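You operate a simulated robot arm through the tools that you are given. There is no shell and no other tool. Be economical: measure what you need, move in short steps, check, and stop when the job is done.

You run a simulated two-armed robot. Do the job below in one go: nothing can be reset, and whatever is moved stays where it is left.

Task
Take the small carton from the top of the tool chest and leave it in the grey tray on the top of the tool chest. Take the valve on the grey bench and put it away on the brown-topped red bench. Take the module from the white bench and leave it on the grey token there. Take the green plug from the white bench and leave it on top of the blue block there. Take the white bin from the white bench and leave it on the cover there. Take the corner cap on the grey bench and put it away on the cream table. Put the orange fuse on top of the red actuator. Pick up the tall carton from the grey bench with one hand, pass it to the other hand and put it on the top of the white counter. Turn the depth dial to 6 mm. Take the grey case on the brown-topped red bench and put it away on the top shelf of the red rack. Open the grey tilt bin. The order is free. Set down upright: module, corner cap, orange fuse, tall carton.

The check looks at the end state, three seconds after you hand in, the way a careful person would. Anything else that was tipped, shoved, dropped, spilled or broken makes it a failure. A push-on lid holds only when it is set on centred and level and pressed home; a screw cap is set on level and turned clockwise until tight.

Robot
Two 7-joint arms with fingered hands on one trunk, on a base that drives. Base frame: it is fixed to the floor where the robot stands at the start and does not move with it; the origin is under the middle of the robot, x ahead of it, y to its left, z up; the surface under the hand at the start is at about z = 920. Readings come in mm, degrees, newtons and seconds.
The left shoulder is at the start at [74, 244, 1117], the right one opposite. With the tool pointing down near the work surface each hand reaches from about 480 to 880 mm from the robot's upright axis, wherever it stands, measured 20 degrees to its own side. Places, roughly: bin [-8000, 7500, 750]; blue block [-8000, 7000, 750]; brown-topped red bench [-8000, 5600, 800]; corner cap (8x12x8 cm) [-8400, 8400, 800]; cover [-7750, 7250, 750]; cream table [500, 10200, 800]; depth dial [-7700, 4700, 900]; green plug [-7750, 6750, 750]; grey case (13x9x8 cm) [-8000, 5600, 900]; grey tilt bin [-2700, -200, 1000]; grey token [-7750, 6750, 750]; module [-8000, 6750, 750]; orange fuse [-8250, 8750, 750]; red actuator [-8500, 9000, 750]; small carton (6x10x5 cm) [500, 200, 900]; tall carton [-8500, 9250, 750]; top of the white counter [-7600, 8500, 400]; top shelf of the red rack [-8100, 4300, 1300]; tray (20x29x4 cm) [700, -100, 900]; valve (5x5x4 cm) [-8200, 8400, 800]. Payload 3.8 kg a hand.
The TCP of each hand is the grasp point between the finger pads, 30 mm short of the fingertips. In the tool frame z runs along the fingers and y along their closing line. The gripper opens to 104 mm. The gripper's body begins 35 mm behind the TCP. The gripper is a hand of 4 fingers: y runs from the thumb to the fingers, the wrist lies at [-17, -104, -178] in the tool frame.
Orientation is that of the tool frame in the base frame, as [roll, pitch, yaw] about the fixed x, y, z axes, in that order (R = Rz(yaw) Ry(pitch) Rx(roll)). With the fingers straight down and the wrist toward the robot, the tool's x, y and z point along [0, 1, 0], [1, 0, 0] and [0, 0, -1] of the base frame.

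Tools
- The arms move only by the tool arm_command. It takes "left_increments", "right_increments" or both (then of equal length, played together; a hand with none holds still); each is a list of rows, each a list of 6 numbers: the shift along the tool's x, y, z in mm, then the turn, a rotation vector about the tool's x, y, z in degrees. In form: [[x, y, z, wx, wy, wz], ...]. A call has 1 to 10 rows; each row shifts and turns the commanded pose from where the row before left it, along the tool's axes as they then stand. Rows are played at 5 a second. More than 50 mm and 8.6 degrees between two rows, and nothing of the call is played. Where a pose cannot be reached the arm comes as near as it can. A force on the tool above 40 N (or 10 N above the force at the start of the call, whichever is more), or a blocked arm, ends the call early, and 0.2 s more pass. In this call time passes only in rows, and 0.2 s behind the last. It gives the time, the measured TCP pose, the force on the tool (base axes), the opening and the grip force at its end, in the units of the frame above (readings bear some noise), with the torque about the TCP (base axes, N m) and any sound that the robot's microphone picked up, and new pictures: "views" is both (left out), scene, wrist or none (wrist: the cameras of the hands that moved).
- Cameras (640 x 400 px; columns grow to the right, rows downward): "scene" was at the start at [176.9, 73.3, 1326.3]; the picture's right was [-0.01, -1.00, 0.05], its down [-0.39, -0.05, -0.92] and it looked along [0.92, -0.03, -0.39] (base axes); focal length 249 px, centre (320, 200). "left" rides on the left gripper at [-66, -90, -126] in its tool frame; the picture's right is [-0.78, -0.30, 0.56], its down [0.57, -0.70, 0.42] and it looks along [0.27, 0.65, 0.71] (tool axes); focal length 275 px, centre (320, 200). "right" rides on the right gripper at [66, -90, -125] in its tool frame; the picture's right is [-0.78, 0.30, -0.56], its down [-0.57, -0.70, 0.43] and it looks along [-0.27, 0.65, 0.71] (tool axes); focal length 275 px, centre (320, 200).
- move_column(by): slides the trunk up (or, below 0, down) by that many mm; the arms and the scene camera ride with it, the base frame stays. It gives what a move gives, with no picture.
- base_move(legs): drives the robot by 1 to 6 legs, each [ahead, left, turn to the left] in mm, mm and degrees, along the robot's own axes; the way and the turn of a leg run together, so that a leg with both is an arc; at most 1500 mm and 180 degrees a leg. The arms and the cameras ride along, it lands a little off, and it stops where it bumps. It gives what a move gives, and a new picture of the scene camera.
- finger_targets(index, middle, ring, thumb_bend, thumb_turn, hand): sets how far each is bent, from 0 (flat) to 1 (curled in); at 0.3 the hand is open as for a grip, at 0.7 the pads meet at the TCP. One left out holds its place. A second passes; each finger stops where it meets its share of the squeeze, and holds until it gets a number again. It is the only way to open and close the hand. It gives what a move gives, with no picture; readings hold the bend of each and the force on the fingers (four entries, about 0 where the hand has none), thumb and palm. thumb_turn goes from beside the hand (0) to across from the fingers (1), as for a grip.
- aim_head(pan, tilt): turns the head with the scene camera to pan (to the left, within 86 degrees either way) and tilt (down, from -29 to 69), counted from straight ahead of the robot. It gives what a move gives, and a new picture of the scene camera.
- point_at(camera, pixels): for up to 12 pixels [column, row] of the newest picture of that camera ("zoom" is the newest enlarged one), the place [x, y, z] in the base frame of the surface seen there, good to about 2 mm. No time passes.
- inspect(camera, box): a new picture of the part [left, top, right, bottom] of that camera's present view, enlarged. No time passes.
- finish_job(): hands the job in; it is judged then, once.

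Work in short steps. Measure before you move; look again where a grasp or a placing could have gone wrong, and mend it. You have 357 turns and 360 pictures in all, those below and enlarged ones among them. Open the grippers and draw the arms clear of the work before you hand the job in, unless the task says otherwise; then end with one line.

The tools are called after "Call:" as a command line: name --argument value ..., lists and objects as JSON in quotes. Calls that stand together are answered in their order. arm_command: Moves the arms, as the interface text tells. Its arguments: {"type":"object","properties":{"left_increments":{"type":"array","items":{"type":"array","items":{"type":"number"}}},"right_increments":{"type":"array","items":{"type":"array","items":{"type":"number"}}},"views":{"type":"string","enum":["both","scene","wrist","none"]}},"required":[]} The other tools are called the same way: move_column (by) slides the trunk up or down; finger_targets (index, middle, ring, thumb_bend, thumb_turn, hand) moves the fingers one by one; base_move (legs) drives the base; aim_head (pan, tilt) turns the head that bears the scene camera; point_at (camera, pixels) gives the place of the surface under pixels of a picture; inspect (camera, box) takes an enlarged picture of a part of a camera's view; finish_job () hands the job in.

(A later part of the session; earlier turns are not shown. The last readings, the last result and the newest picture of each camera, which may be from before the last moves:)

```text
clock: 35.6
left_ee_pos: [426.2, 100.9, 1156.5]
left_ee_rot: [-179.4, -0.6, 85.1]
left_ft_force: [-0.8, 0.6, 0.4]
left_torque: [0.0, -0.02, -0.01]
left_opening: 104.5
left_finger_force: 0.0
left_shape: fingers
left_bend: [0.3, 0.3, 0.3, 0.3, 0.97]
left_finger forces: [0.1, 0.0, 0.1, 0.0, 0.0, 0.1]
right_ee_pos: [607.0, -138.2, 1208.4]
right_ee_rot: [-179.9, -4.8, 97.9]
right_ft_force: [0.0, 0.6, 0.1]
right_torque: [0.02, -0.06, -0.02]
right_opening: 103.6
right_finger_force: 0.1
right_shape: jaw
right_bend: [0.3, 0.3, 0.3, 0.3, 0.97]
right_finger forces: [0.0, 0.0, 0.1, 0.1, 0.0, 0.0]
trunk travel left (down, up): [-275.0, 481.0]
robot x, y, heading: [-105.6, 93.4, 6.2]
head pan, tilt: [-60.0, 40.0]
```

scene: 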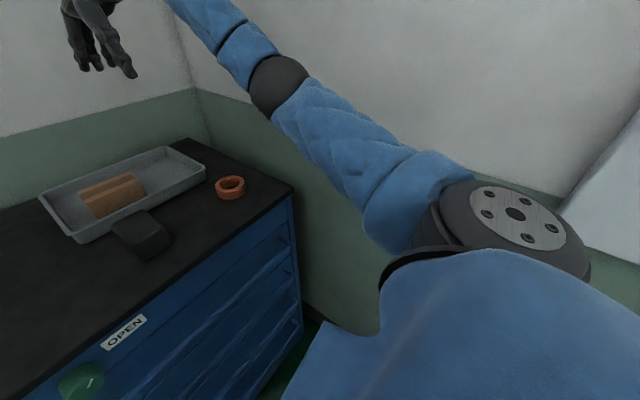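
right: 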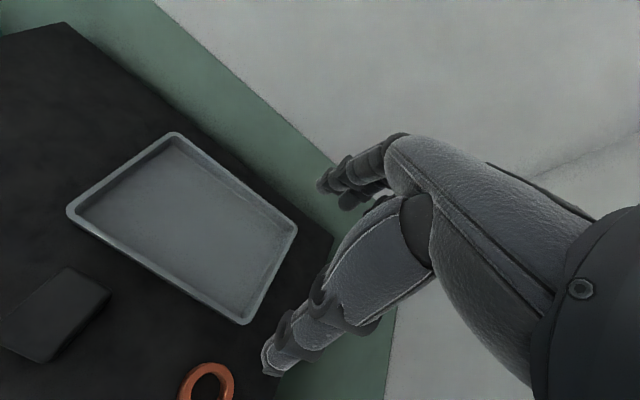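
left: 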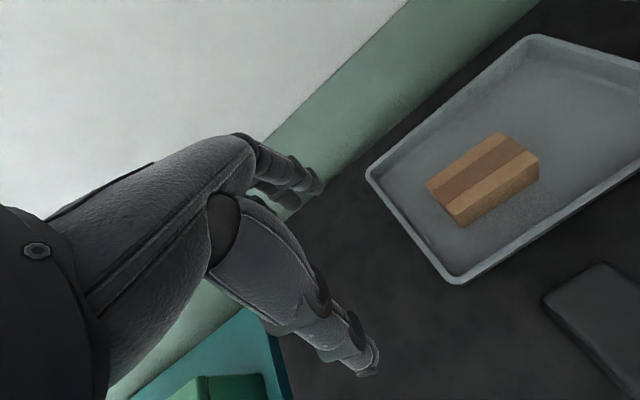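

The carton lies flat in the tray. Now I back away from the corner and then turn around to look for the grey tilt bin.

Call:
base_move --legs '[[-480, 200, 0], [0, 0, 90]]'

Call:
aim_head --pan 60 --tilt 15

```text
clock: 42.5
left_ee_pos: [-621.8, 765.9, 1154.4]
left_ee_rot: [-179.3, -0.6, 175.5]
left_ft_force: [0.3, 0.3, -0.8]
left_torque: [0.01, 0.0, -0.02]
left_opening: 104.2
left_finger_force: 0.1
left_shape: fingers
left_bend: [0.3, 0.3, 0.3, 0.3, 0.97]
left_finger forces: [0.0, 0.0, 0.1, 0.0, 0.1, 0.0]
right_ee_pos: [-381.7, 948.4, 1206.2]
right_ee_rot: [-179.9, -4.8, -171.8]
right_ft_force: [-0.6, -1.2, -0.4]
right_torque: [-0.01, 0.02, -0.01]
right_opening: 104.0
right_finger_force: 0.0
right_shape: jaw
right_bend: [0.3, 0.3, 0.3, 0.3, 0.97]
right_finger forces: [0.0, 0.0, 0.0, 0.1, 0.1, 0.0]
trunk travel left (down, up): [-275.0, 481.0]
robot x, y, heading: [-608.8, 230.0, 96.6]
head pan, tilt: [-60.0, 40.0]
```

scene: 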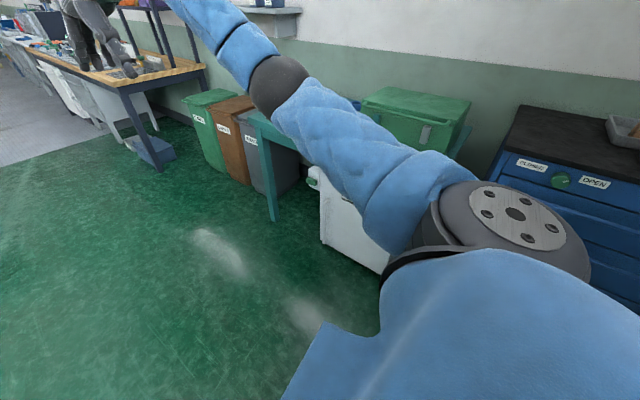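

```text
clock: 44.5
left_ee_pos: [-621.9, 765.8, 1154.4]
left_ee_rot: [-179.3, -0.6, 175.4]
left_ft_force: [0.7, -0.2, -0.3]
left_torque: [0.02, 0.01, -0.01]
left_opening: 104.6
left_finger_force: 0.0
left_shape: fingers
left_bend: [0.3, 0.3, 0.3, 0.3, 0.97]
left_finger forces: [0.1, 0.1, 0.0, 0.0, 0.1, 0.1]
right_ee_pos: [-381.9, 949.2, 1207.4]
right_ee_rot: [-179.9, -4.9, -171.7]
right_ft_force: [-0.3, 0.3, -0.7]
right_torque: [0.0, 0.01, 0.01]
right_opening: 104.0
right_finger_force: 0.1
right_shape: jaw
right_bend: [0.3, 0.3, 0.3, 0.3, 0.97]
right_finger forces: [0.1, 0.1, 0.0, 0.0, 0.1, 0.0]
trunk travel left (down, up): [-275.0, 481.0]
robot x, y, heading: [-610.6, 234.4, 96.8]
head pan, tilt: [60.0, 15.0]
```

scene: 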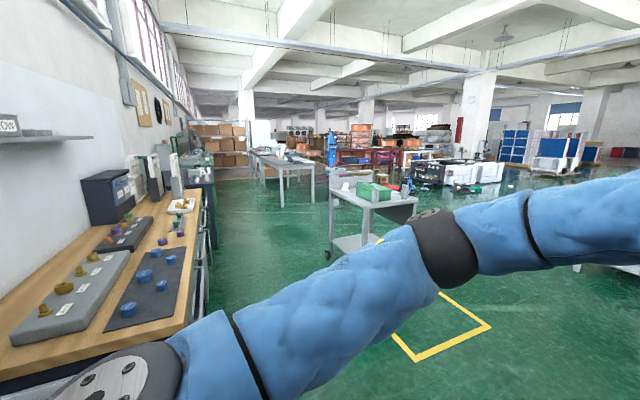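

A workbench runs along the wall. I zoom in to locate the grey tilt bin near (−2700, −200).

Call:
inspect --camera "scene" --box '[0, 100, 240, 250]'

Call:
point_at --camera "scene" --pixels '[[105, 195], [200, 290], [190, 170], [360, 200], [340, 240], [260, 180], [207, 180], [170, 185], [410, 355]]'

```text
2.67 times, centred on (120, 175) of scene
```

zoom: 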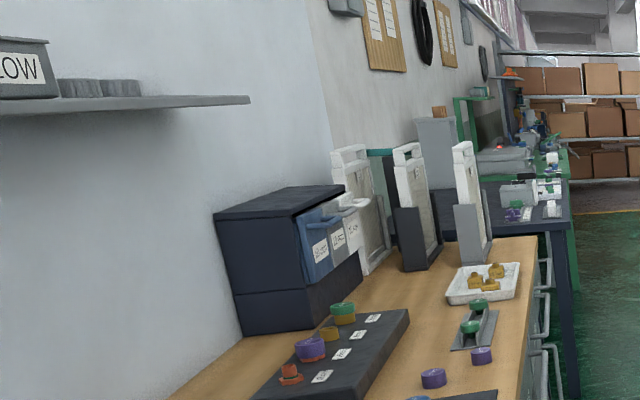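

```text
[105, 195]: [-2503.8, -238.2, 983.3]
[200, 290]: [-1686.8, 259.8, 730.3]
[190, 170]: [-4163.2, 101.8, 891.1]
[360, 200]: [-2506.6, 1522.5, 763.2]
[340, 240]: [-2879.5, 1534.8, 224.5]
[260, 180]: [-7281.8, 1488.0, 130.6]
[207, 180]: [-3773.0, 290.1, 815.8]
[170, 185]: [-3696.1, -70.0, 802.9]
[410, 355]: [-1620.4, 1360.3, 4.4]
```

The tilt-bin cabinet is around (−2500, −240). I drive out to y≈800, along −x, and turn to face the bench.

Call:
base_move --legs '[[570, 0, 0], [0, 0, 83], [1000, 0, 0], [930, 0, 0], [0, 0, 90]]'

Call:
aim_head --pan 0 --tilt 20

```text
clock: 64.3
left_ee_pos: [-2673.5, 297.0, 1154.3]
left_ee_rot: [-179.4, -0.7, -13.8]
left_ft_force: [0.0, 1.1, 0.2]
left_torque: [0.01, 0.03, 0.01]
left_opening: 104.5
left_finger_force: 0.1
left_shape: fingers
left_bend: [0.3, 0.3, 0.3, 0.3, 0.97]
left_finger forces: [0.0, 0.0, 0.0, 0.0, 0.0, 0.0]
right_ee_pos: [-2936.7, 154.1, 1206.1]
right_ee_rot: [-179.9, -4.8, -1.0]
right_ft_force: [-0.4, -0.6, -0.6]
right_torque: [0.03, -0.02, -0.04]
right_opening: 104.1
right_finger_force: 0.0
right_shape: jaw
right_bend: [0.3, 0.3, 0.3, 0.3, 0.97]
right_finger forces: [0.0, 0.1, 0.0, 0.0, 0.1, 0.0]
trunk travel left (down, up): [-275.0, 481.0]
robot x, y, heading: [-2598.6, 825.3, -92.5]
head pan, tilt: [60.0, 15.0]
```

scene: 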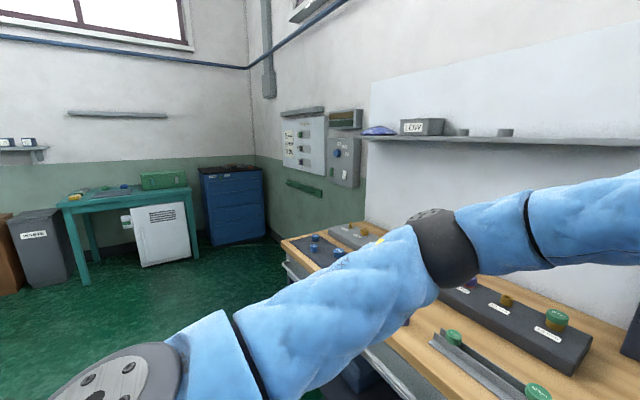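

```text
clock: 65.6
left_ee_pos: [-2672.1, 295.1, 1154.3]
left_ee_rot: [-179.3, -0.7, -13.8]
left_ft_force: [0.8, -0.8, 0.0]
left_torque: [0.03, 0.01, 0.01]
left_opening: 104.3
left_finger_force: 0.1
left_shape: fingers
left_bend: [0.3, 0.3, 0.3, 0.3, 0.97]
left_finger forces: [0.1, 0.1, 0.0, 0.0, 0.0, 0.1]
right_ee_pos: [-2937.2, 152.9, 1205.8]
right_ee_rot: [-179.9, -4.8, -0.8]
right_ft_force: [0.2, 0.0, 0.1]
right_torque: [-0.01, -0.04, 0.01]
right_opening: 103.8
right_finger_force: 0.0
right_shape: jaw
right_bend: [0.3, 0.3, 0.3, 0.3, 0.97]
right_finger forces: [0.0, 0.0, 0.0, 0.1, 0.0, 0.1]
trunk travel left (down, up): [-275.0, 481.0]
robot x, y, heading: [-2600.0, 827.6, -92.5]
head pan, tilt: [0.0, 20.0]
```

scene: 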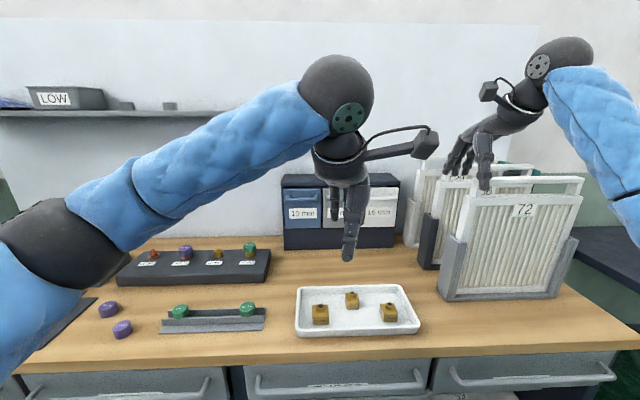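

The bin cabinet (blue/grey/white bins) is behind my left hand. I shift the left hand left and inspect.

Call:
arm_command --left_increments '[[45, 0, 0, 0, 0, 0], [45, 0, 0, 0, 0, 0], [45, 0, 0, 0, 0, 0], [45, 0, 0, 0, 0, 0]]' --views "none"

Call:
inspect --camera "scene" --box '[240, 150, 440, 275]'

```text
clock: 66.6
left_ee_pos: [-2495.0, 254.3, 1157.2]
left_ee_rot: [-179.2, -0.6, -13.9]
left_ft_force: [-0.3, 0.8, -0.5]
left_torque: [0.01, -0.04, 0.01]
left_opening: 104.3
left_finger_force: 0.1
left_shape: fingers
left_bend: [0.3, 0.3, 0.3, 0.3, 0.97]
left_finger forces: [0.0, 0.1, 0.0, 0.0, 0.1, 0.0]
right_ee_pos: [-2937.0, 154.5, 1206.6]
right_ee_rot: [-180.0, -4.7, -0.9]
right_ft_force: [0.8, 0.4, 0.9]
right_torque: [0.02, 0.03, 0.01]
right_opening: 104.0
right_finger_force: 0.1
right_shape: jaw
right_bend: [0.3, 0.3, 0.3, 0.3, 0.97]
right_finger forces: [0.0, 0.0, 0.0, 0.0, 0.0, 0.0]
trunk travel left (down, up): [-275.0, 481.0]
robot x, y, heading: [-2600.9, 825.4, -92.7]
head pan, tilt: [0.0, 20.0]
```

```text
3.20 times, centred on (340, 212) of scene
```

zoom: 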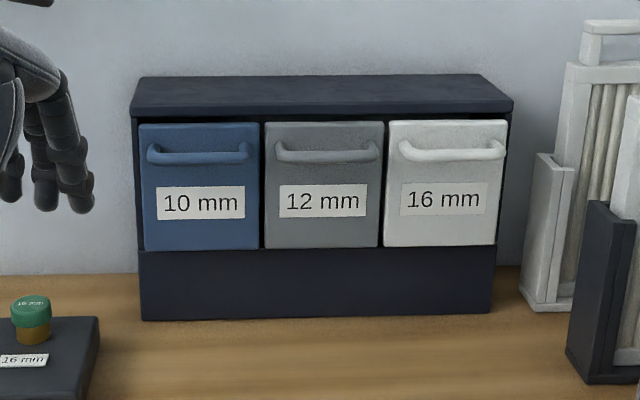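

The grey bin has a bar handle near its top; it should tilt outward. I measure the handle and faces.

Call:
point_at --camera "zoom" --pixels '[[326, 154], [285, 150], [370, 150], [326, 170], [326, 138], [275, 240], [375, 240], [320, 80], [320, 110], [320, 290], [203, 154], [326, 128]]'

```text
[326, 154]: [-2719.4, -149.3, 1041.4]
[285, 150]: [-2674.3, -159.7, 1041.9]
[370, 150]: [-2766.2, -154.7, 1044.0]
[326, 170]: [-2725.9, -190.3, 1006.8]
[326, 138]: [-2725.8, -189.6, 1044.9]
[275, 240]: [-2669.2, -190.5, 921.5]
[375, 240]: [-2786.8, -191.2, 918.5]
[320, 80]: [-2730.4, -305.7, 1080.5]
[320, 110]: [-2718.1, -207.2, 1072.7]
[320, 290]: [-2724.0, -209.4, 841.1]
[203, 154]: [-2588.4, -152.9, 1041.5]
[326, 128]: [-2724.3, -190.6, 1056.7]
```

I'll use the right hand with the robot standing at x≈−2500. First I measure the filter panels' height and bench edge for clearance.

Call:
point_at --camera "scene" --pixels '[[520, 182], [445, 195], [470, 280], [420, 165], [330, 385], [360, 330], [415, 322], [250, 309], [500, 195]]'

Call:
inspect --camera "scene" --box '[400, 120, 640, 320]'

```text
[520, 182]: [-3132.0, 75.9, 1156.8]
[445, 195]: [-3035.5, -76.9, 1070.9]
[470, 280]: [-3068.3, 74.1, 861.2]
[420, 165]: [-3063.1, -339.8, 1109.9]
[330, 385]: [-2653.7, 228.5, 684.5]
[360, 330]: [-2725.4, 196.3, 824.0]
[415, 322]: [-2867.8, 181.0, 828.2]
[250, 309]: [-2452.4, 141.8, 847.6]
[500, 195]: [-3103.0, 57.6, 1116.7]
```

```text
2.00 times, centred on (520, 220) of scene
```

zoom: 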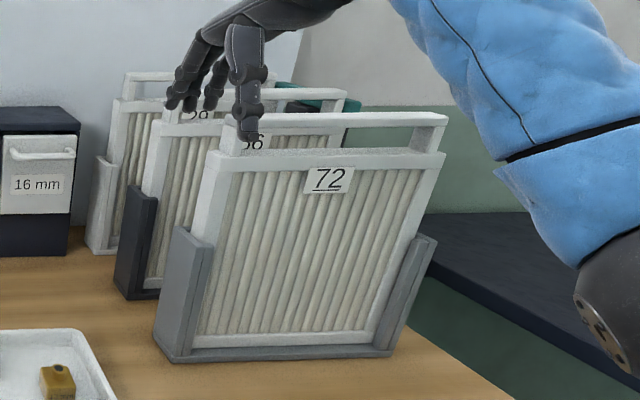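

Panels start at x −3035; I shift left 100 mm, straighten, and drive up to the bench.

Call:
base_move --legs '[[0, 100, 2.5], [265, 0, 0]]'

```text
clock: 69.2
left_ee_pos: [-2368.7, -12.9, 1155.9]
left_ee_rot: [-179.1, -0.6, -11.0]
left_ft_force: [-0.3, -0.4, 0.1]
left_torque: [-0.03, 0.0, -0.01]
left_opening: 104.3
left_finger_force: 0.1
left_shape: fingers
left_bend: [0.3, 0.3, 0.3, 0.3, 0.97]
left_finger forces: [0.0, 0.0, 0.0, 0.0, 0.0, 0.1]
right_ee_pos: [-2802.5, -132.9, 1204.8]
right_ee_rot: [-179.8, -4.8, 1.9]
right_ft_force: [0.7, 0.1, -0.3]
right_torque: [0.0, 0.04, -0.03]
right_opening: 104.2
right_finger_force: 0.0
right_shape: jaw
right_bend: [0.3, 0.3, 0.3, 0.3, 0.97]
right_finger forces: [0.1, 0.0, 0.1, 0.1, 0.0, 0.0]
trunk travel left (down, up): [-275.0, 481.0]
robot x, y, heading: [-2497.8, 555.3, -89.8]
head pan, tilt: [0.0, 20.0]
```

scene: 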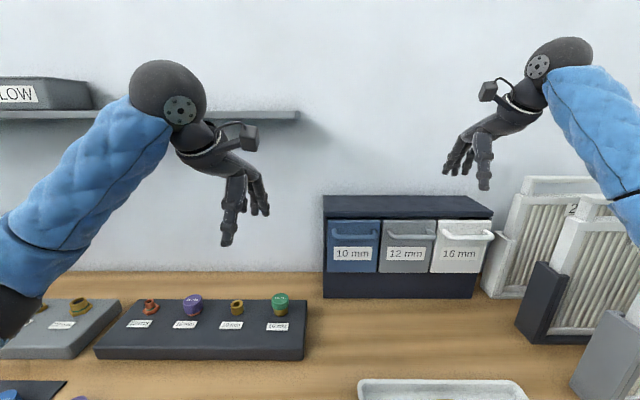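

Call:
inspect --camera "scene" --box '[320, 190, 500, 302]'

Call:
point_at --camera "zoom" --pixels '[[310, 165], [310, 158], [310, 174], [240, 162], [380, 162], [310, 150], [310, 190], [310, 100], [240, 155], [225, 165]]'

```text
3.56 times, centred on (410, 246) of scene
```

zoom: 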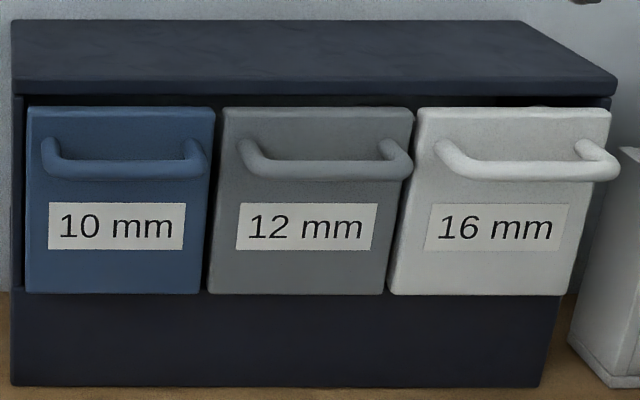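

```text
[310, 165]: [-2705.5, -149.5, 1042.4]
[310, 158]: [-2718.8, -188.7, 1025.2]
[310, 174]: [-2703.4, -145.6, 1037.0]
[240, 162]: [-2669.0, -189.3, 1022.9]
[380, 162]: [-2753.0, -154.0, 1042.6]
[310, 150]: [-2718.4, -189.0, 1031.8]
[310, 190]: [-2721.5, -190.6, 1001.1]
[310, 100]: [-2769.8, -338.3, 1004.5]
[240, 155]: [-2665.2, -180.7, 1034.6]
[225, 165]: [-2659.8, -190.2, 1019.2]
```

Bar centre ≈ (−2718, −151, 1037), gap behind it 31 mm deep. I curl index and ring, keep the middle finger as a hook, and go above the bar.

Call:
finger_targets --hand "right" --index 1 --ring 1

Call:
arm_command --right_increments '[[0, 0, 0, 0, -4.8, 1.9], [42, -9, 0, 0, 0, 0], [42, -8, 0, 0, 0, 0], [0, 0, 45, 0, 0, 0], [0, 0, 45, 0, 0, 0], [0, 0, 15, 0, 0, 0]]' --views "both"

```text
clock: 70.2
left_ee_pos: [-2367.7, -11.7, 1156.9]
left_ee_rot: [-179.3, -0.6, -11.0]
left_ft_force: [0.3, 0.7, 0.4]
left_torque: [0.01, -0.01, -0.04]
left_opening: 104.3
left_finger_force: 0.1
left_shape: fingers
left_bend: [0.3, 0.3, 0.3, 0.3, 0.97]
left_finger forces: [0.0, 0.0, 0.0, 0.0, 0.1, 0.0]
right_ee_pos: [-2803.4, -131.5, 1205.7]
right_ee_rot: [-179.9, -4.8, 1.7]
right_ft_force: [-0.1, -0.8, -0.2]
right_torque: [-0.02, 0.01, -0.01]
right_opening: 64.8
right_finger_force: 0.1
right_shape: fingers
right_bend: [1.0, 0.3, 1.0, 0.3, 0.97]
right_finger forces: [0.0, 0.0, 0.1, 0.0, 0.0, 0.0]
trunk travel left (down, up): [-275.0, 481.0]
robot x, y, heading: [-2497.6, 556.1, -89.9]
head pan, tilt: [0.0, 20.0]
```

```text
clock: 71.6
left_ee_pos: [-2367.2, -11.9, 1156.8]
left_ee_rot: [-179.3, -0.6, -11.0]
left_ft_force: [0.8, 0.1, -0.6]
left_torque: [0.01, 0.0, -0.06]
left_opening: 104.4
left_finger_force: 0.1
left_shape: fingers
left_bend: [0.3, 0.3, 0.3, 0.3, 0.97]
left_finger forces: [0.1, 0.0, 0.0, 0.1, 0.0, 0.0]
right_ee_pos: [-2718.9, -113.8, 1099.9]
right_ee_rot: [-179.9, 0.0, -0.1]
right_ft_force: [0.3, -0.3, 0.4]
right_torque: [0.03, 0.02, 0.03]
right_opening: 65.0
right_finger_force: 0.1
right_shape: fingers
right_bend: [1.0, 0.3, 1.0, 0.3, 0.97]
right_finger forces: [0.1, 0.0, 0.0, 0.1, 0.0, 0.0]
trunk travel left (down, up): [-275.0, 481.0]
robot x, y, heading: [-2500.2, 555.8, -89.9]
head pan, tilt: [0.0, 20.0]
```

scene: 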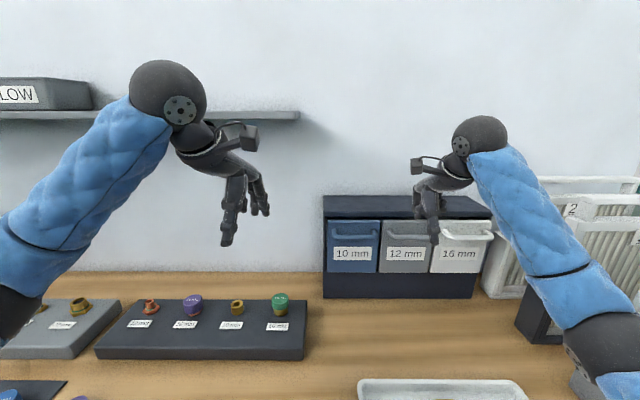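
right: 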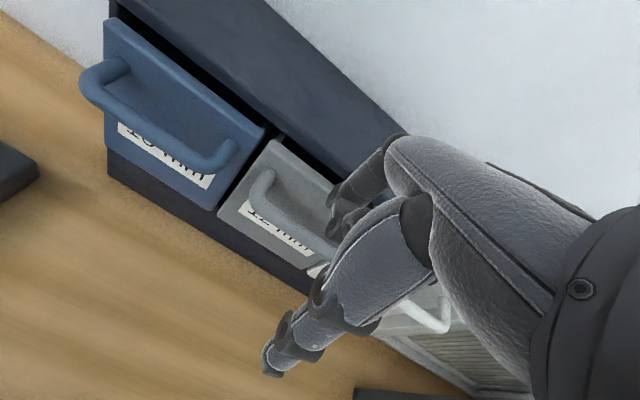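

Call:
inspect --camera "right" --box '[240, 120, 440, 245]'

Call:
inspect --camera "scene" --box '[370, 170, 490, 245]'

```text
3.20 times, centred on (340, 182) of right
```

zoom: 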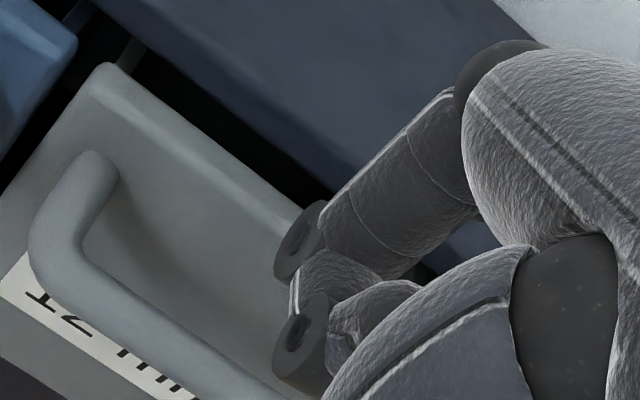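

```text
5.33 times, centred on (430, 208) of scene
```

zoom: 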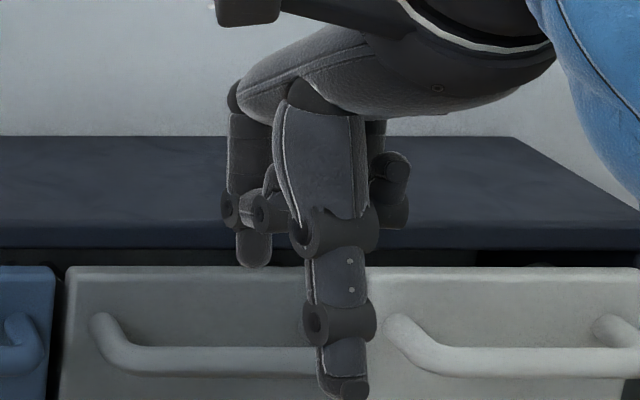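

Call:
point_at --camera "zoom" --pixels '[[257, 255], [257, 210], [240, 140], [345, 280], [345, 385], [390, 190], [228, 208]]'

Call:
point_at --camera "right" --pixels '[[333, 198], [332, 228], [360, 180], [380, 160], [345, 205], [275, 360], [360, 215]]'

```text
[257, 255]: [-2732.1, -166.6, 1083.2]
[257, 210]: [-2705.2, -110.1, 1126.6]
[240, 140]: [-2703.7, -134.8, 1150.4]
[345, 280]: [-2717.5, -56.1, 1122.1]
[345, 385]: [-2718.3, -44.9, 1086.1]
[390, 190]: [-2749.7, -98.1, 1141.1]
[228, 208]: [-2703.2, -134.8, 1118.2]
```

```text
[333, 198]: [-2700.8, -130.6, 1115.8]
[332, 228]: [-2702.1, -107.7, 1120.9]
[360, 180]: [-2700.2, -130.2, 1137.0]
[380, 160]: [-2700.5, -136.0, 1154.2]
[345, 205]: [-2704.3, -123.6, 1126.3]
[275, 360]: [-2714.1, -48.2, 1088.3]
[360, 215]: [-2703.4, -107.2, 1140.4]
```

The middle finger is at about x −2727, y −166…−178, in line with the gap behind the bar. I descend to z≈1050.

Call:
arm_command --right_increments '[[0, 0, 20, 0, 0, 0], [0, 0, 15, 0, 0, 0], [0, 0, 12, 0, 0, 0]]' --views "wrist"

```text
clock: 72.4
left_ee_pos: [-2367.8, -11.6, 1155.4]
left_ee_rot: [-179.4, -0.7, -11.1]
left_ft_force: [0.6, -0.7, -0.5]
left_torque: [-0.05, 0.0, 0.0]
left_opening: 104.4
left_finger_force: 0.0
left_shape: fingers
left_bend: [0.3, 0.3, 0.3, 0.3, 0.97]
left_finger forces: [0.0, 0.0, 0.0, 0.0, 0.0, 0.0]
right_ee_pos: [-2720.6, -113.7, 1054.9]
right_ee_rot: [-179.8, 0.0, 0.0]
right_ft_force: [0.3, -0.1, 0.3]
right_torque: [0.02, 0.0, 0.0]
right_opening: 64.8
right_finger_force: 0.0
right_shape: fingers
right_bend: [1.0, 0.3, 1.0, 0.3, 0.97]
right_finger forces: [0.0, 0.0, 0.0, 0.0, 0.0, 0.0]
trunk travel left (down, up): [-275.0, 481.0]
robot x, y, heading: [-2494.3, 554.9, -89.6]
head pan, tilt: [0.0, 20.0]
```

right: 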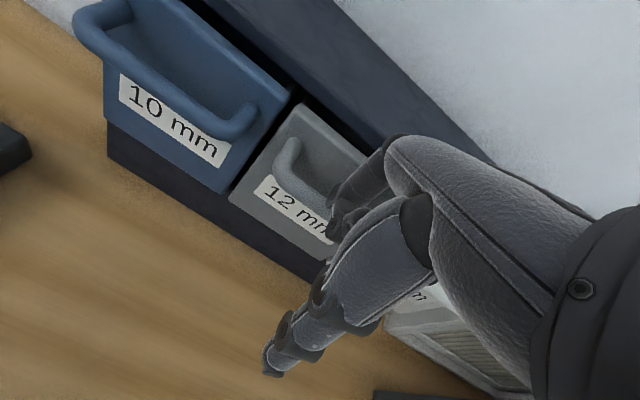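

No contact; I hook and pull toward the robot along an arc.

Call:
arm_command --right_increments '[[0, -8, 5, 0, 0, 0], [0, -10, 3, 0, 0, 0], [0, -10, 5, 0, 0, 0], [0, -10, 6, 0, 0, 0], [0, -8, 7, 0, 0, 0]]' --views "both"

```text
clock: 73.6
left_ee_pos: [-2366.8, -12.4, 1155.9]
left_ee_rot: [-179.3, -0.7, -11.0]
left_ft_force: [0.1, 0.0, -0.2]
left_torque: [0.01, 0.02, 0.0]
left_opening: 104.5
left_finger_force: 0.1
left_shape: fingers
left_bend: [0.3, 0.3, 0.3, 0.3, 0.97]
left_finger forces: [0.0, 0.0, 0.0, 0.0, 0.0, 0.0]
right_ee_pos: [-2720.2, -68.4, 1029.9]
right_ee_rot: [-179.7, 0.0, 0.0]
right_ft_force: [-0.2, -1.3, -1.1]
right_torque: [-0.02, 0.03, 0.04]
right_opening: 65.2
right_finger_force: 0.2
right_shape: fingers
right_bend: [1.0, 0.3, 1.0, 0.3, 0.97]
right_finger forces: [0.1, 0.9, 0.0, 0.0, 0.1, 0.1]
trunk travel left (down, up): [-275.0, 481.0]
robot x, y, heading: [-2497.3, 557.9, -89.7]
head pan, tilt: [0.0, 20.0]
```

scene: 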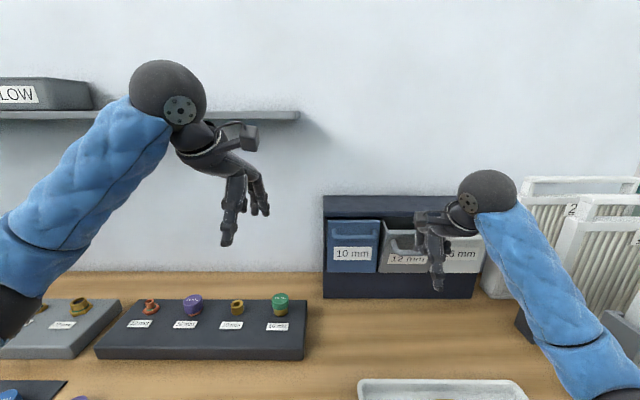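
right: 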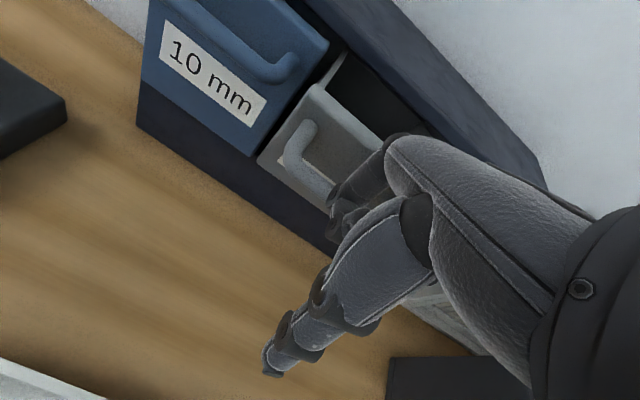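

The bin is tilting open. Continue along the arc.

Call:
arm_command --right_increments '[[0, -9, 6, 0, 0, 0], [0, -8, 7, 0, 0, 0], [0, -7, 8, 0, 0, 0], [0, -6, 8, 0, 0, 0], [0, -5, 8, 0, 0, 0]]' --views "wrist"

```text
clock: 74.8
left_ee_pos: [-2367.7, -11.6, 1156.7]
left_ee_rot: [-179.3, -0.4, -11.0]
left_ft_force: [0.6, -0.6, -0.6]
left_torque: [0.0, -0.01, 0.0]
left_opening: 104.5
left_finger_force: 0.0
left_shape: fingers
left_bend: [0.3, 0.3, 0.3, 0.3, 0.97]
left_finger forces: [0.1, 0.1, 0.0, 0.0, 0.0, 0.0]
right_ee_pos: [-2719.0, -33.3, 992.3]
right_ee_rot: [-179.8, 0.0, -0.1]
right_ft_force: [-0.9, -0.3, 2.6]
right_torque: [-0.3, 0.03, -0.05]
right_opening: 64.6
right_finger_force: 5.0
right_shape: fingers
right_bend: [1.0, 0.28, 1.0, 0.3, 0.97]
right_finger forces: [0.0, 10.3, 0.0, 0.0, 0.0, 0.0]
trunk travel left (down, up): [-275.0, 481.0]
robot x, y, heading: [-2496.9, 551.6, -89.6]
head pan, tilt: [0.0, 20.0]
```

right: 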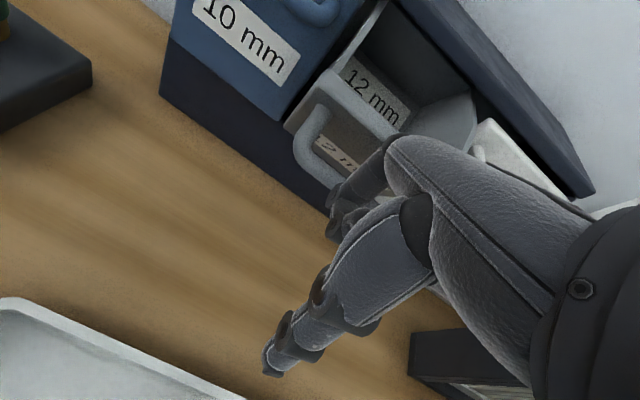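

Finger force is up to 10 N – perhaps the stop. I measure the bin's angle and give one more small pull.

Call:
arm_command --right_increments '[[0, -5, 6, 0, 0, 0], [0, -5, 6, 0, 0, 0]]' --views "wrist"

Call:
point_at --camera "right" --pixels '[[340, 80], [290, 125], [320, 95], [400, 130], [310, 165], [420, 100], [365, 60]]'

```text
clock: 75.4
left_ee_pos: [-2366.7, -10.9, 1156.9]
left_ee_rot: [-179.3, -0.7, -11.0]
left_ft_force: [0.7, -0.6, -0.2]
left_torque: [0.01, 0.0, -0.01]
left_opening: 104.1
left_finger_force: 0.0
left_shape: fingers
left_bend: [0.3, 0.3, 0.3, 0.3, 0.97]
left_finger forces: [0.0, 0.2, 0.1, 0.0, 0.1, 0.0]
right_ee_pos: [-2719.8, -20.8, 980.2]
right_ee_rot: [-179.9, 0.0, 0.0]
right_ft_force: [0.7, -0.1, 2.9]
right_torque: [-0.49, 0.08, 0.04]
right_opening: 65.3
right_finger_force: 10.2
right_shape: fingers
right_bend: [1.0, 0.27, 1.0, 0.3, 0.97]
right_finger forces: [0.1, 21.3, 0.0, 0.1, 0.0, 0.0]
trunk travel left (down, up): [-275.0, 481.0]
robot x, y, heading: [-2500.7, 553.5, -89.7]
head pan, tilt: [0.0, 20.0]
```

right: 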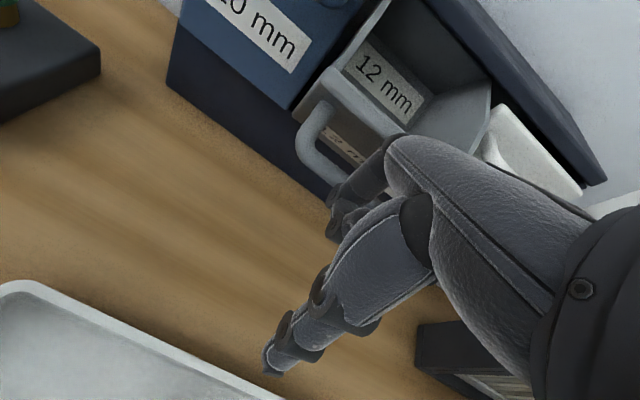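

```text
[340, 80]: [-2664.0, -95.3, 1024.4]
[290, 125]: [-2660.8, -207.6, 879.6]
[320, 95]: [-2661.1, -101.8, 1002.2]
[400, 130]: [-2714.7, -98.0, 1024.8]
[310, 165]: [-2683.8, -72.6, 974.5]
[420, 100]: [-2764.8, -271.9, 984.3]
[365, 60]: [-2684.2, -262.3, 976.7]
```

Top edge has swung ~43° out with a firm stop (21 N). I relieve the pull slightly, raise the finger out straight up, then come away.

Call:
arm_command --right_increments '[[0, 4, -4, 0, 0, 0], [0, 0, -12, 0, 0, 0], [0, 0, -12, 0, 0, 0], [0, -2, -12, 0, 0, 0], [0, -10, -15, 0, 0, 0], [0, -30, -30, 0, 0, 0], [0, 0, -45, 0, 0, 0], [0, 0, -45, 0, 0, 0], [0, 0, -45, 0, 0, 0]]' --views "both"

```text
clock: 77.4
left_ee_pos: [-2368.8, -11.2, 1157.1]
left_ee_rot: [-179.2, -0.6, -11.0]
left_ft_force: [-0.3, 0.5, -0.3]
left_torque: [0.0, 0.04, 0.01]
left_opening: 104.4
left_finger_force: 0.2
left_shape: fingers
left_bend: [0.3, 0.3, 0.3, 0.3, 0.97]
left_finger forces: [0.0, 0.0, 0.1, 0.0, 0.1, 0.0]
right_ee_pos: [-2719.6, 14.3, 1201.4]
right_ee_rot: [-179.7, 0.0, 0.0]
right_ft_force: [0.0, 0.6, -0.9]
right_torque: [0.01, -0.02, -0.02]
right_opening: 64.8
right_finger_force: 0.0
right_shape: fingers
right_bend: [1.0, 0.3, 1.0, 0.3, 0.97]
right_finger forces: [0.1, 0.1, 0.0, 0.1, 0.0, 0.0]
trunk travel left (down, up): [-275.0, 481.0]
robot x, y, heading: [-2497.5, 553.2, -89.6]
head pan, tilt: [0.0, 20.0]
```

scene: 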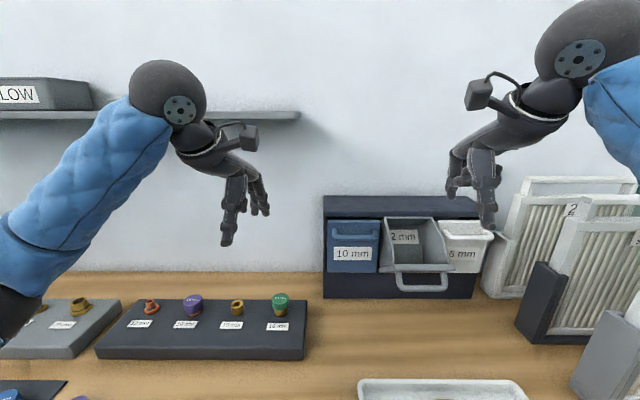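
right: 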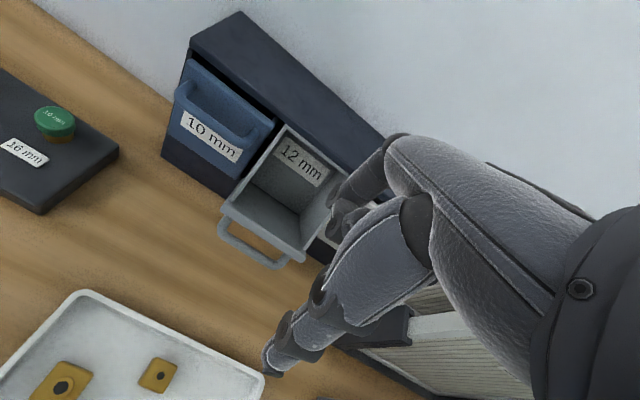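

The grey bin is open and stays. I re-open the fingers, back off, turn toward −x and survey the way to the far benches.

Call:
finger_targets --hand "right" --index 0.3 --ring 0.3

Call:
base_move --legs '[[-340, 0, 0], [0, 0, -90]]'

Call:
aim_head --pan -35 --tilt 12

```text
clock: 78.4
left_ee_pos: [-2366.5, -11.2, 1156.7]
left_ee_rot: [-179.2, -0.5, -11.0]
left_ft_force: [0.4, 0.5, -0.3]
left_torque: [-0.03, 0.0, -0.01]
left_opening: 104.3
left_finger_force: 0.0
left_shape: fingers
left_bend: [0.3, 0.3, 0.3, 0.3, 0.97]
left_finger forces: [0.0, 0.0, 0.1, 0.1, 0.0, 0.1]
right_ee_pos: [-2719.9, 13.3, 1199.1]
right_ee_rot: [-179.8, 0.1, -0.1]
right_ft_force: [-0.1, -0.3, -0.2]
right_torque: [0.0, -0.02, 0.02]
right_opening: 104.6
right_finger_force: 0.0
right_shape: fingers
right_bend: [0.3, 0.3, 0.3, 0.3, 0.97]
right_finger forces: [0.1, 0.0, 0.0, 0.0, 0.0, 0.0]
trunk travel left (down, up): [-275.0, 481.0]
robot x, y, heading: [-2500.0, 557.3, -89.8]
head pan, tilt: [0.0, 20.0]
```

```text
clock: 84.5
left_ee_pos: [-3066.7, 770.2, 1156.9]
left_ee_rot: [-179.3, -0.7, -101.9]
left_ft_force: [0.0, -0.5, -1.0]
left_torque: [-0.02, 0.0, -0.02]
left_opening: 104.4
left_finger_force: 0.1
left_shape: fingers
left_bend: [0.3, 0.3, 0.3, 0.3, 0.97]
left_finger forces: [0.0, 0.0, 0.0, 0.1, 0.1, 0.0]
right_ee_pos: [-3035.6, 1121.5, 1198.7]
right_ee_rot: [-179.8, 0.0, -90.9]
right_ft_force: [-0.1, -0.1, 0.2]
right_torque: [0.01, 0.0, 0.01]
right_opening: 104.8
right_finger_force: 0.1
right_shape: fingers
right_bend: [0.3, 0.3, 0.3, 0.3, 0.97]
right_finger forces: [0.0, 0.1, 0.0, 0.0, 0.0, 0.0]
trunk travel left (down, up): [-275.0, 481.0]
robot x, y, heading: [-2500.3, 890.9, 179.3]
head pan, tilt: [0.0, 20.0]
```

scene: 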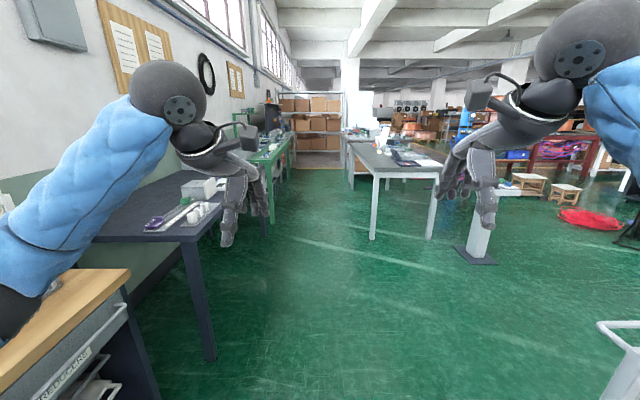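

```text
clock: 85.5
left_ee_pos: [-3066.3, 769.2, 1155.5]
left_ee_rot: [-179.2, -0.5, -101.8]
left_ft_force: [-0.4, 1.0, 0.1]
left_torque: [0.0, 0.01, 0.02]
left_opening: 104.4
left_finger_force: 0.0
left_shape: fingers
left_bend: [0.3, 0.3, 0.3, 0.3, 0.97]
left_finger forces: [0.1, 0.0, 0.0, 0.0, 0.0, 0.0]
right_ee_pos: [-3036.1, 1122.1, 1200.5]
right_ee_rot: [-179.9, 0.1, -90.7]
right_ft_force: [0.2, -0.3, 1.2]
right_torque: [-0.01, 0.05, 0.0]
right_opening: 104.8
right_finger_force: 0.0
right_shape: fingers
right_bend: [0.3, 0.3, 0.3, 0.3, 0.97]
right_finger forces: [0.0, 0.1, 0.0, 0.0, 0.0, 0.1]
trunk travel left (down, up): [-275.0, 481.0]
robot x, y, heading: [-2500.4, 892.7, 179.4]
head pan, tilt: [-35.0, 12.0]
```

scene: 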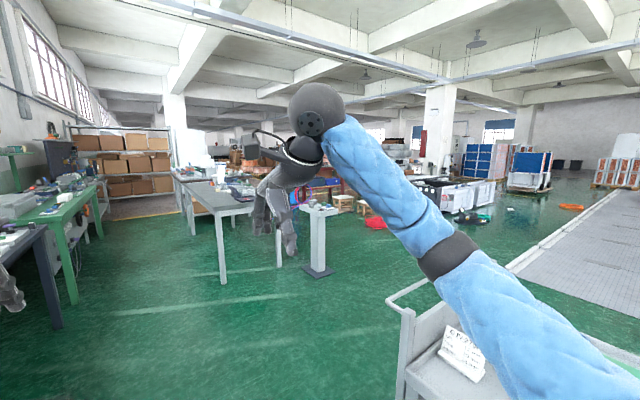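

I measure obstacles on the way (pedestal, table, stools, red mat, pallets).

Call:
point_at --camera "scene" --pixels '[[318, 272], [222, 283], [280, 265], [342, 208], [376, 222], [365, 212], [430, 190], [480, 207], [525, 190], [570, 207], [405, 240], [520, 260]]'

Call:
inspect --camera "scene" --box '[160, 130, 480, 290]'

```text
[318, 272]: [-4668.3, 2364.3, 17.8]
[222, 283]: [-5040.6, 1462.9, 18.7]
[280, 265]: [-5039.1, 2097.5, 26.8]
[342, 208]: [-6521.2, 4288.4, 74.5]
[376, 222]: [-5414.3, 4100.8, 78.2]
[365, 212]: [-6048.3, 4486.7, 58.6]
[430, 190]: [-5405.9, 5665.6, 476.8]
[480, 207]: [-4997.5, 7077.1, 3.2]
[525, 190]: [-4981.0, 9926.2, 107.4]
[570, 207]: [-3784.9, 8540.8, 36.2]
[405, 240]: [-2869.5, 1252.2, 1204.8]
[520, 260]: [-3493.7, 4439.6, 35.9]
```

```text
2.00 times, centred on (320, 210) of scene
```

zoom: 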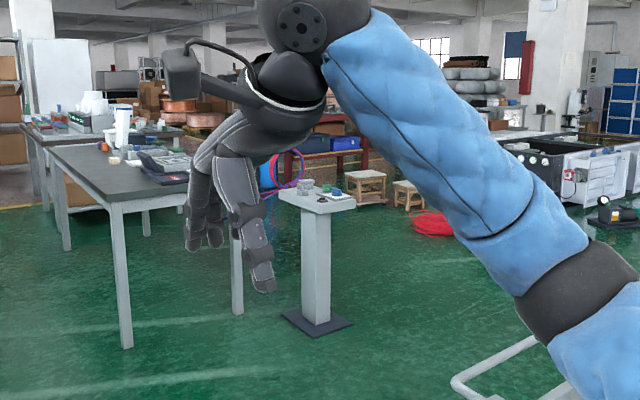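

Route: west to x≈−3500, then north past the cart to y≈3000 and look again.

Call:
base_move --legs '[[1050, 0, 0], [0, 0, -80], [1100, 0, 0], [1000, 0, 0], [0, 0, 40]]'

Call:
aim_head --pan 15 --tilt 12

```text
clock: 106.2
left_ee_pos: [-4366.5, 3233.5, 1156.0]
left_ee_rot: [-179.3, -0.6, -142.8]
left_ft_force: [-0.6, 0.6, 0.4]
left_torque: [0.0, 0.05, -0.02]
left_opening: 104.7
left_finger_force: 0.2
left_shape: fingers
left_bend: [0.3, 0.3, 0.3, 0.3, 0.97]
left_finger forces: [0.0, 0.1, 0.0, 0.1, 0.0, 0.0]
right_ee_pos: [-4110.7, 3478.1, 1200.0]
right_ee_rot: [-179.9, 0.0, -131.8]
right_ft_force: [0.3, 0.1, 0.5]
right_torque: [0.03, 0.03, -0.02]
right_opening: 104.6
right_finger_force: 0.1
right_shape: fingers
right_bend: [0.3, 0.3, 0.3, 0.3, 0.97]
right_finger forces: [0.0, 0.0, 0.0, 0.0, 0.0, 0.1]
trunk travel left (down, up): [-275.0, 481.0]
robot x, y, heading: [-3859.1, 2949.9, 138.4]
head pan, tilt: [-35.0, 12.0]
```

scene: 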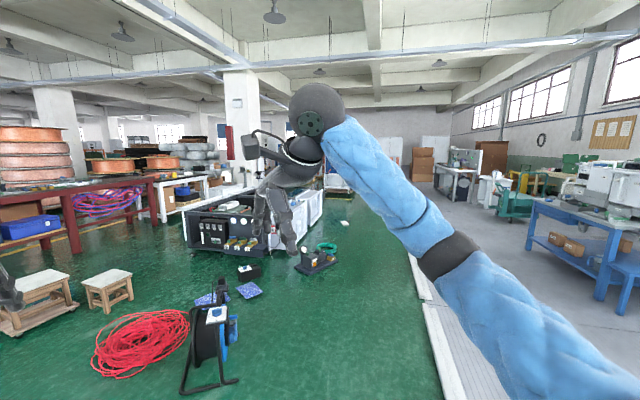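

```text
clock: 107.4
left_ee_pos: [-4365.3, 3231.8, 1156.1]
left_ee_rot: [-179.3, -0.5, -142.8]
left_ft_force: [0.6, -0.3, -0.1]
left_torque: [0.01, 0.01, 0.01]
left_opening: 104.5
left_finger_force: 0.1
left_shape: fingers
left_bend: [0.3, 0.3, 0.3, 0.3, 0.97]
left_finger forces: [0.0, 0.0, 0.0, 0.0, 0.0, 0.0]
right_ee_pos: [-4110.6, 3478.4, 1199.0]
right_ee_rot: [-179.8, 0.0, -131.8]
right_ft_force: [0.3, -0.3, -0.4]
right_torque: [-0.01, 0.04, 0.02]
right_opening: 104.7
right_finger_force: 0.1
right_shape: fingers
right_bend: [0.3, 0.3, 0.3, 0.3, 0.97]
right_finger forces: [0.1, 0.0, 0.0, 0.0, 0.1, 0.0]
trunk travel left (down, up): [-275.0, 481.0]
robot x, y, heading: [-3857.2, 2954.8, 138.4]
head pan, tilt: [15.0, 12.0]
```

scene: 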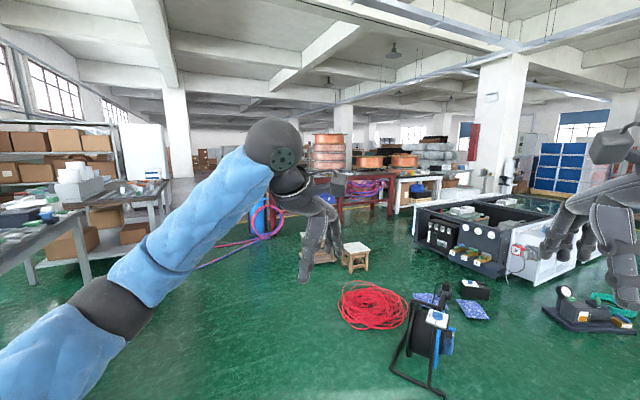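

Call:
point_at --camera "scene" --pixels '[[375, 310], [425, 390], [465, 310], [475, 290], [440, 255], [355, 265], [318, 265], [350, 195], [400, 208], [425, 195], [520, 280], [580, 330]]'

Call:
inspect --camera "scene" --box '[280, 100, 560, 280]'

```text
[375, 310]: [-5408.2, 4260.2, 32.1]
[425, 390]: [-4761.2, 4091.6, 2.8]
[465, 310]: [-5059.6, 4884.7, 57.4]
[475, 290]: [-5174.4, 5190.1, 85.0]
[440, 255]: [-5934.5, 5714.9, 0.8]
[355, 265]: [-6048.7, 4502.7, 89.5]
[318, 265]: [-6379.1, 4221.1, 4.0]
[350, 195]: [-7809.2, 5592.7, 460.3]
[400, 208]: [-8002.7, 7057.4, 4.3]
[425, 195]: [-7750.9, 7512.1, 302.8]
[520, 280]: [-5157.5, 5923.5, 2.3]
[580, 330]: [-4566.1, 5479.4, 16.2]
```

```text
2.22 times, centred on (420, 190) of scene
```

zoom: 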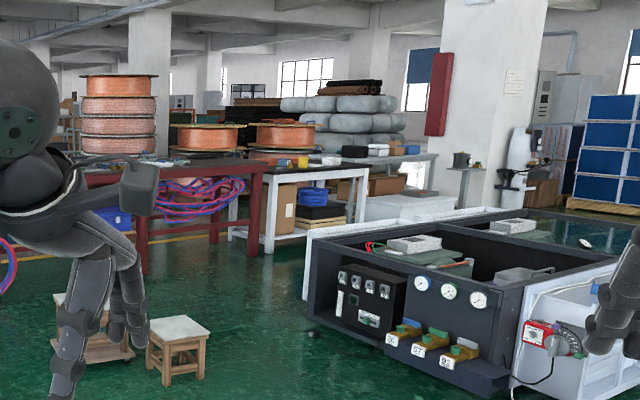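

I check the southern passage toward x −7000: hose, blue item and tables at left.

Call:
aim_head --pan 32 --tilt 18

Call:
point_at --camera "scene" --pixels '[[455, 235], [430, 250], [400, 265], [350, 235], [330, 210], [260, 260], [190, 270], [500, 250], [300, 190], [380, 250], [420, 210], [470, 190]]'

```text
clock: 108.2
left_ee_pos: [-4365.0, 3232.3, 1156.1]
left_ee_rot: [-179.2, -0.6, -142.8]
left_ft_force: [-0.2, -0.4, 0.0]
left_torque: [-0.03, 0.0, -0.04]
left_opening: 104.5
left_finger_force: 0.0
left_shape: fingers
left_bend: [0.3, 0.3, 0.3, 0.3, 0.97]
left_finger forces: [0.0, 0.0, 0.0, 0.1, 0.1, 0.0]
right_ee_pos: [-4111.3, 3477.8, 1200.1]
right_ee_rot: [-179.8, 0.0, -131.8]
right_ft_force: [0.5, 0.4, -0.8]
right_torque: [-0.02, 0.0, -0.01]
right_opening: 104.7
right_finger_force: 0.0
right_shape: fingers
right_bend: [0.3, 0.3, 0.3, 0.3, 0.97]
right_finger forces: [0.1, 0.0, 0.1, 0.1, 0.0, 0.1]
trunk travel left (down, up): [-275.0, 481.0]
robot x, y, heading: [-3855.6, 2951.3, 138.4]
head pan, tilt: [32.0, 18.0]
```

scene: 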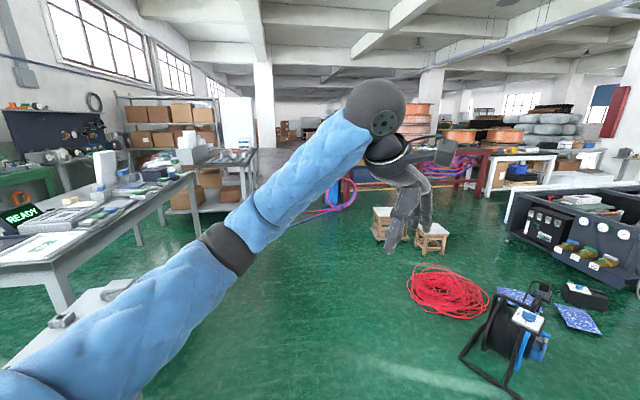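

```text
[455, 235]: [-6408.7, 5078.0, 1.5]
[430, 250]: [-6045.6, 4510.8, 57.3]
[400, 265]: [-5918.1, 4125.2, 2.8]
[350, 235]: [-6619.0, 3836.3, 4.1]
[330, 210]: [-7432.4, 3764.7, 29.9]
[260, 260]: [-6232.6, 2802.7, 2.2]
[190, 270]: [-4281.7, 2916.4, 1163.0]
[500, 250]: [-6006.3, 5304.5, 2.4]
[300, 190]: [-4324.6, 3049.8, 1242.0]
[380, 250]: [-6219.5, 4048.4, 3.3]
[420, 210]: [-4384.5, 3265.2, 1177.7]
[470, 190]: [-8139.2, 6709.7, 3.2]
```

Call:
inspect --camera "scene" --box '[230, 160, 390, 260]'

Call:
point_at --camera "zoom" --pixels '[[300, 225], [400, 205], [480, 190], [495, 160], [430, 130], [470, 95], [395, 160], [560, 300], [550, 260], [250, 240], [440, 180]]'

```text
4.00 times, centred on (310, 210) of scene
```

zoom: 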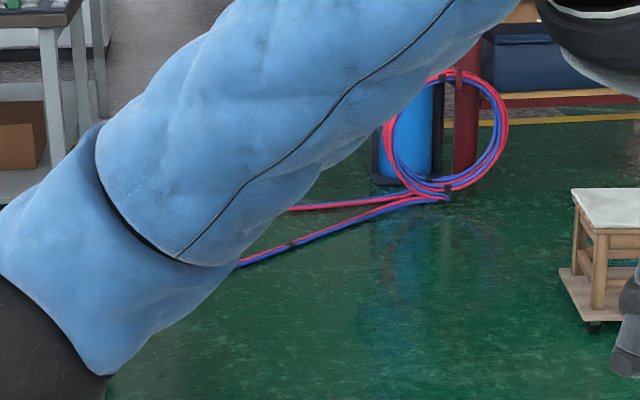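

```text
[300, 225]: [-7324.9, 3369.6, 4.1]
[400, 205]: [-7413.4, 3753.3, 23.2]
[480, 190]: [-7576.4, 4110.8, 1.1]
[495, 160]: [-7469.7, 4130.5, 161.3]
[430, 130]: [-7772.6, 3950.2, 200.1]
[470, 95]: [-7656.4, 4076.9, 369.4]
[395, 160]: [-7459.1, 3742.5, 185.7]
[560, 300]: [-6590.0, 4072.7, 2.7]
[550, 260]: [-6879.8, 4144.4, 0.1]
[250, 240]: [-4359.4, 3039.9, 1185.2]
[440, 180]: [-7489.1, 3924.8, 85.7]
```

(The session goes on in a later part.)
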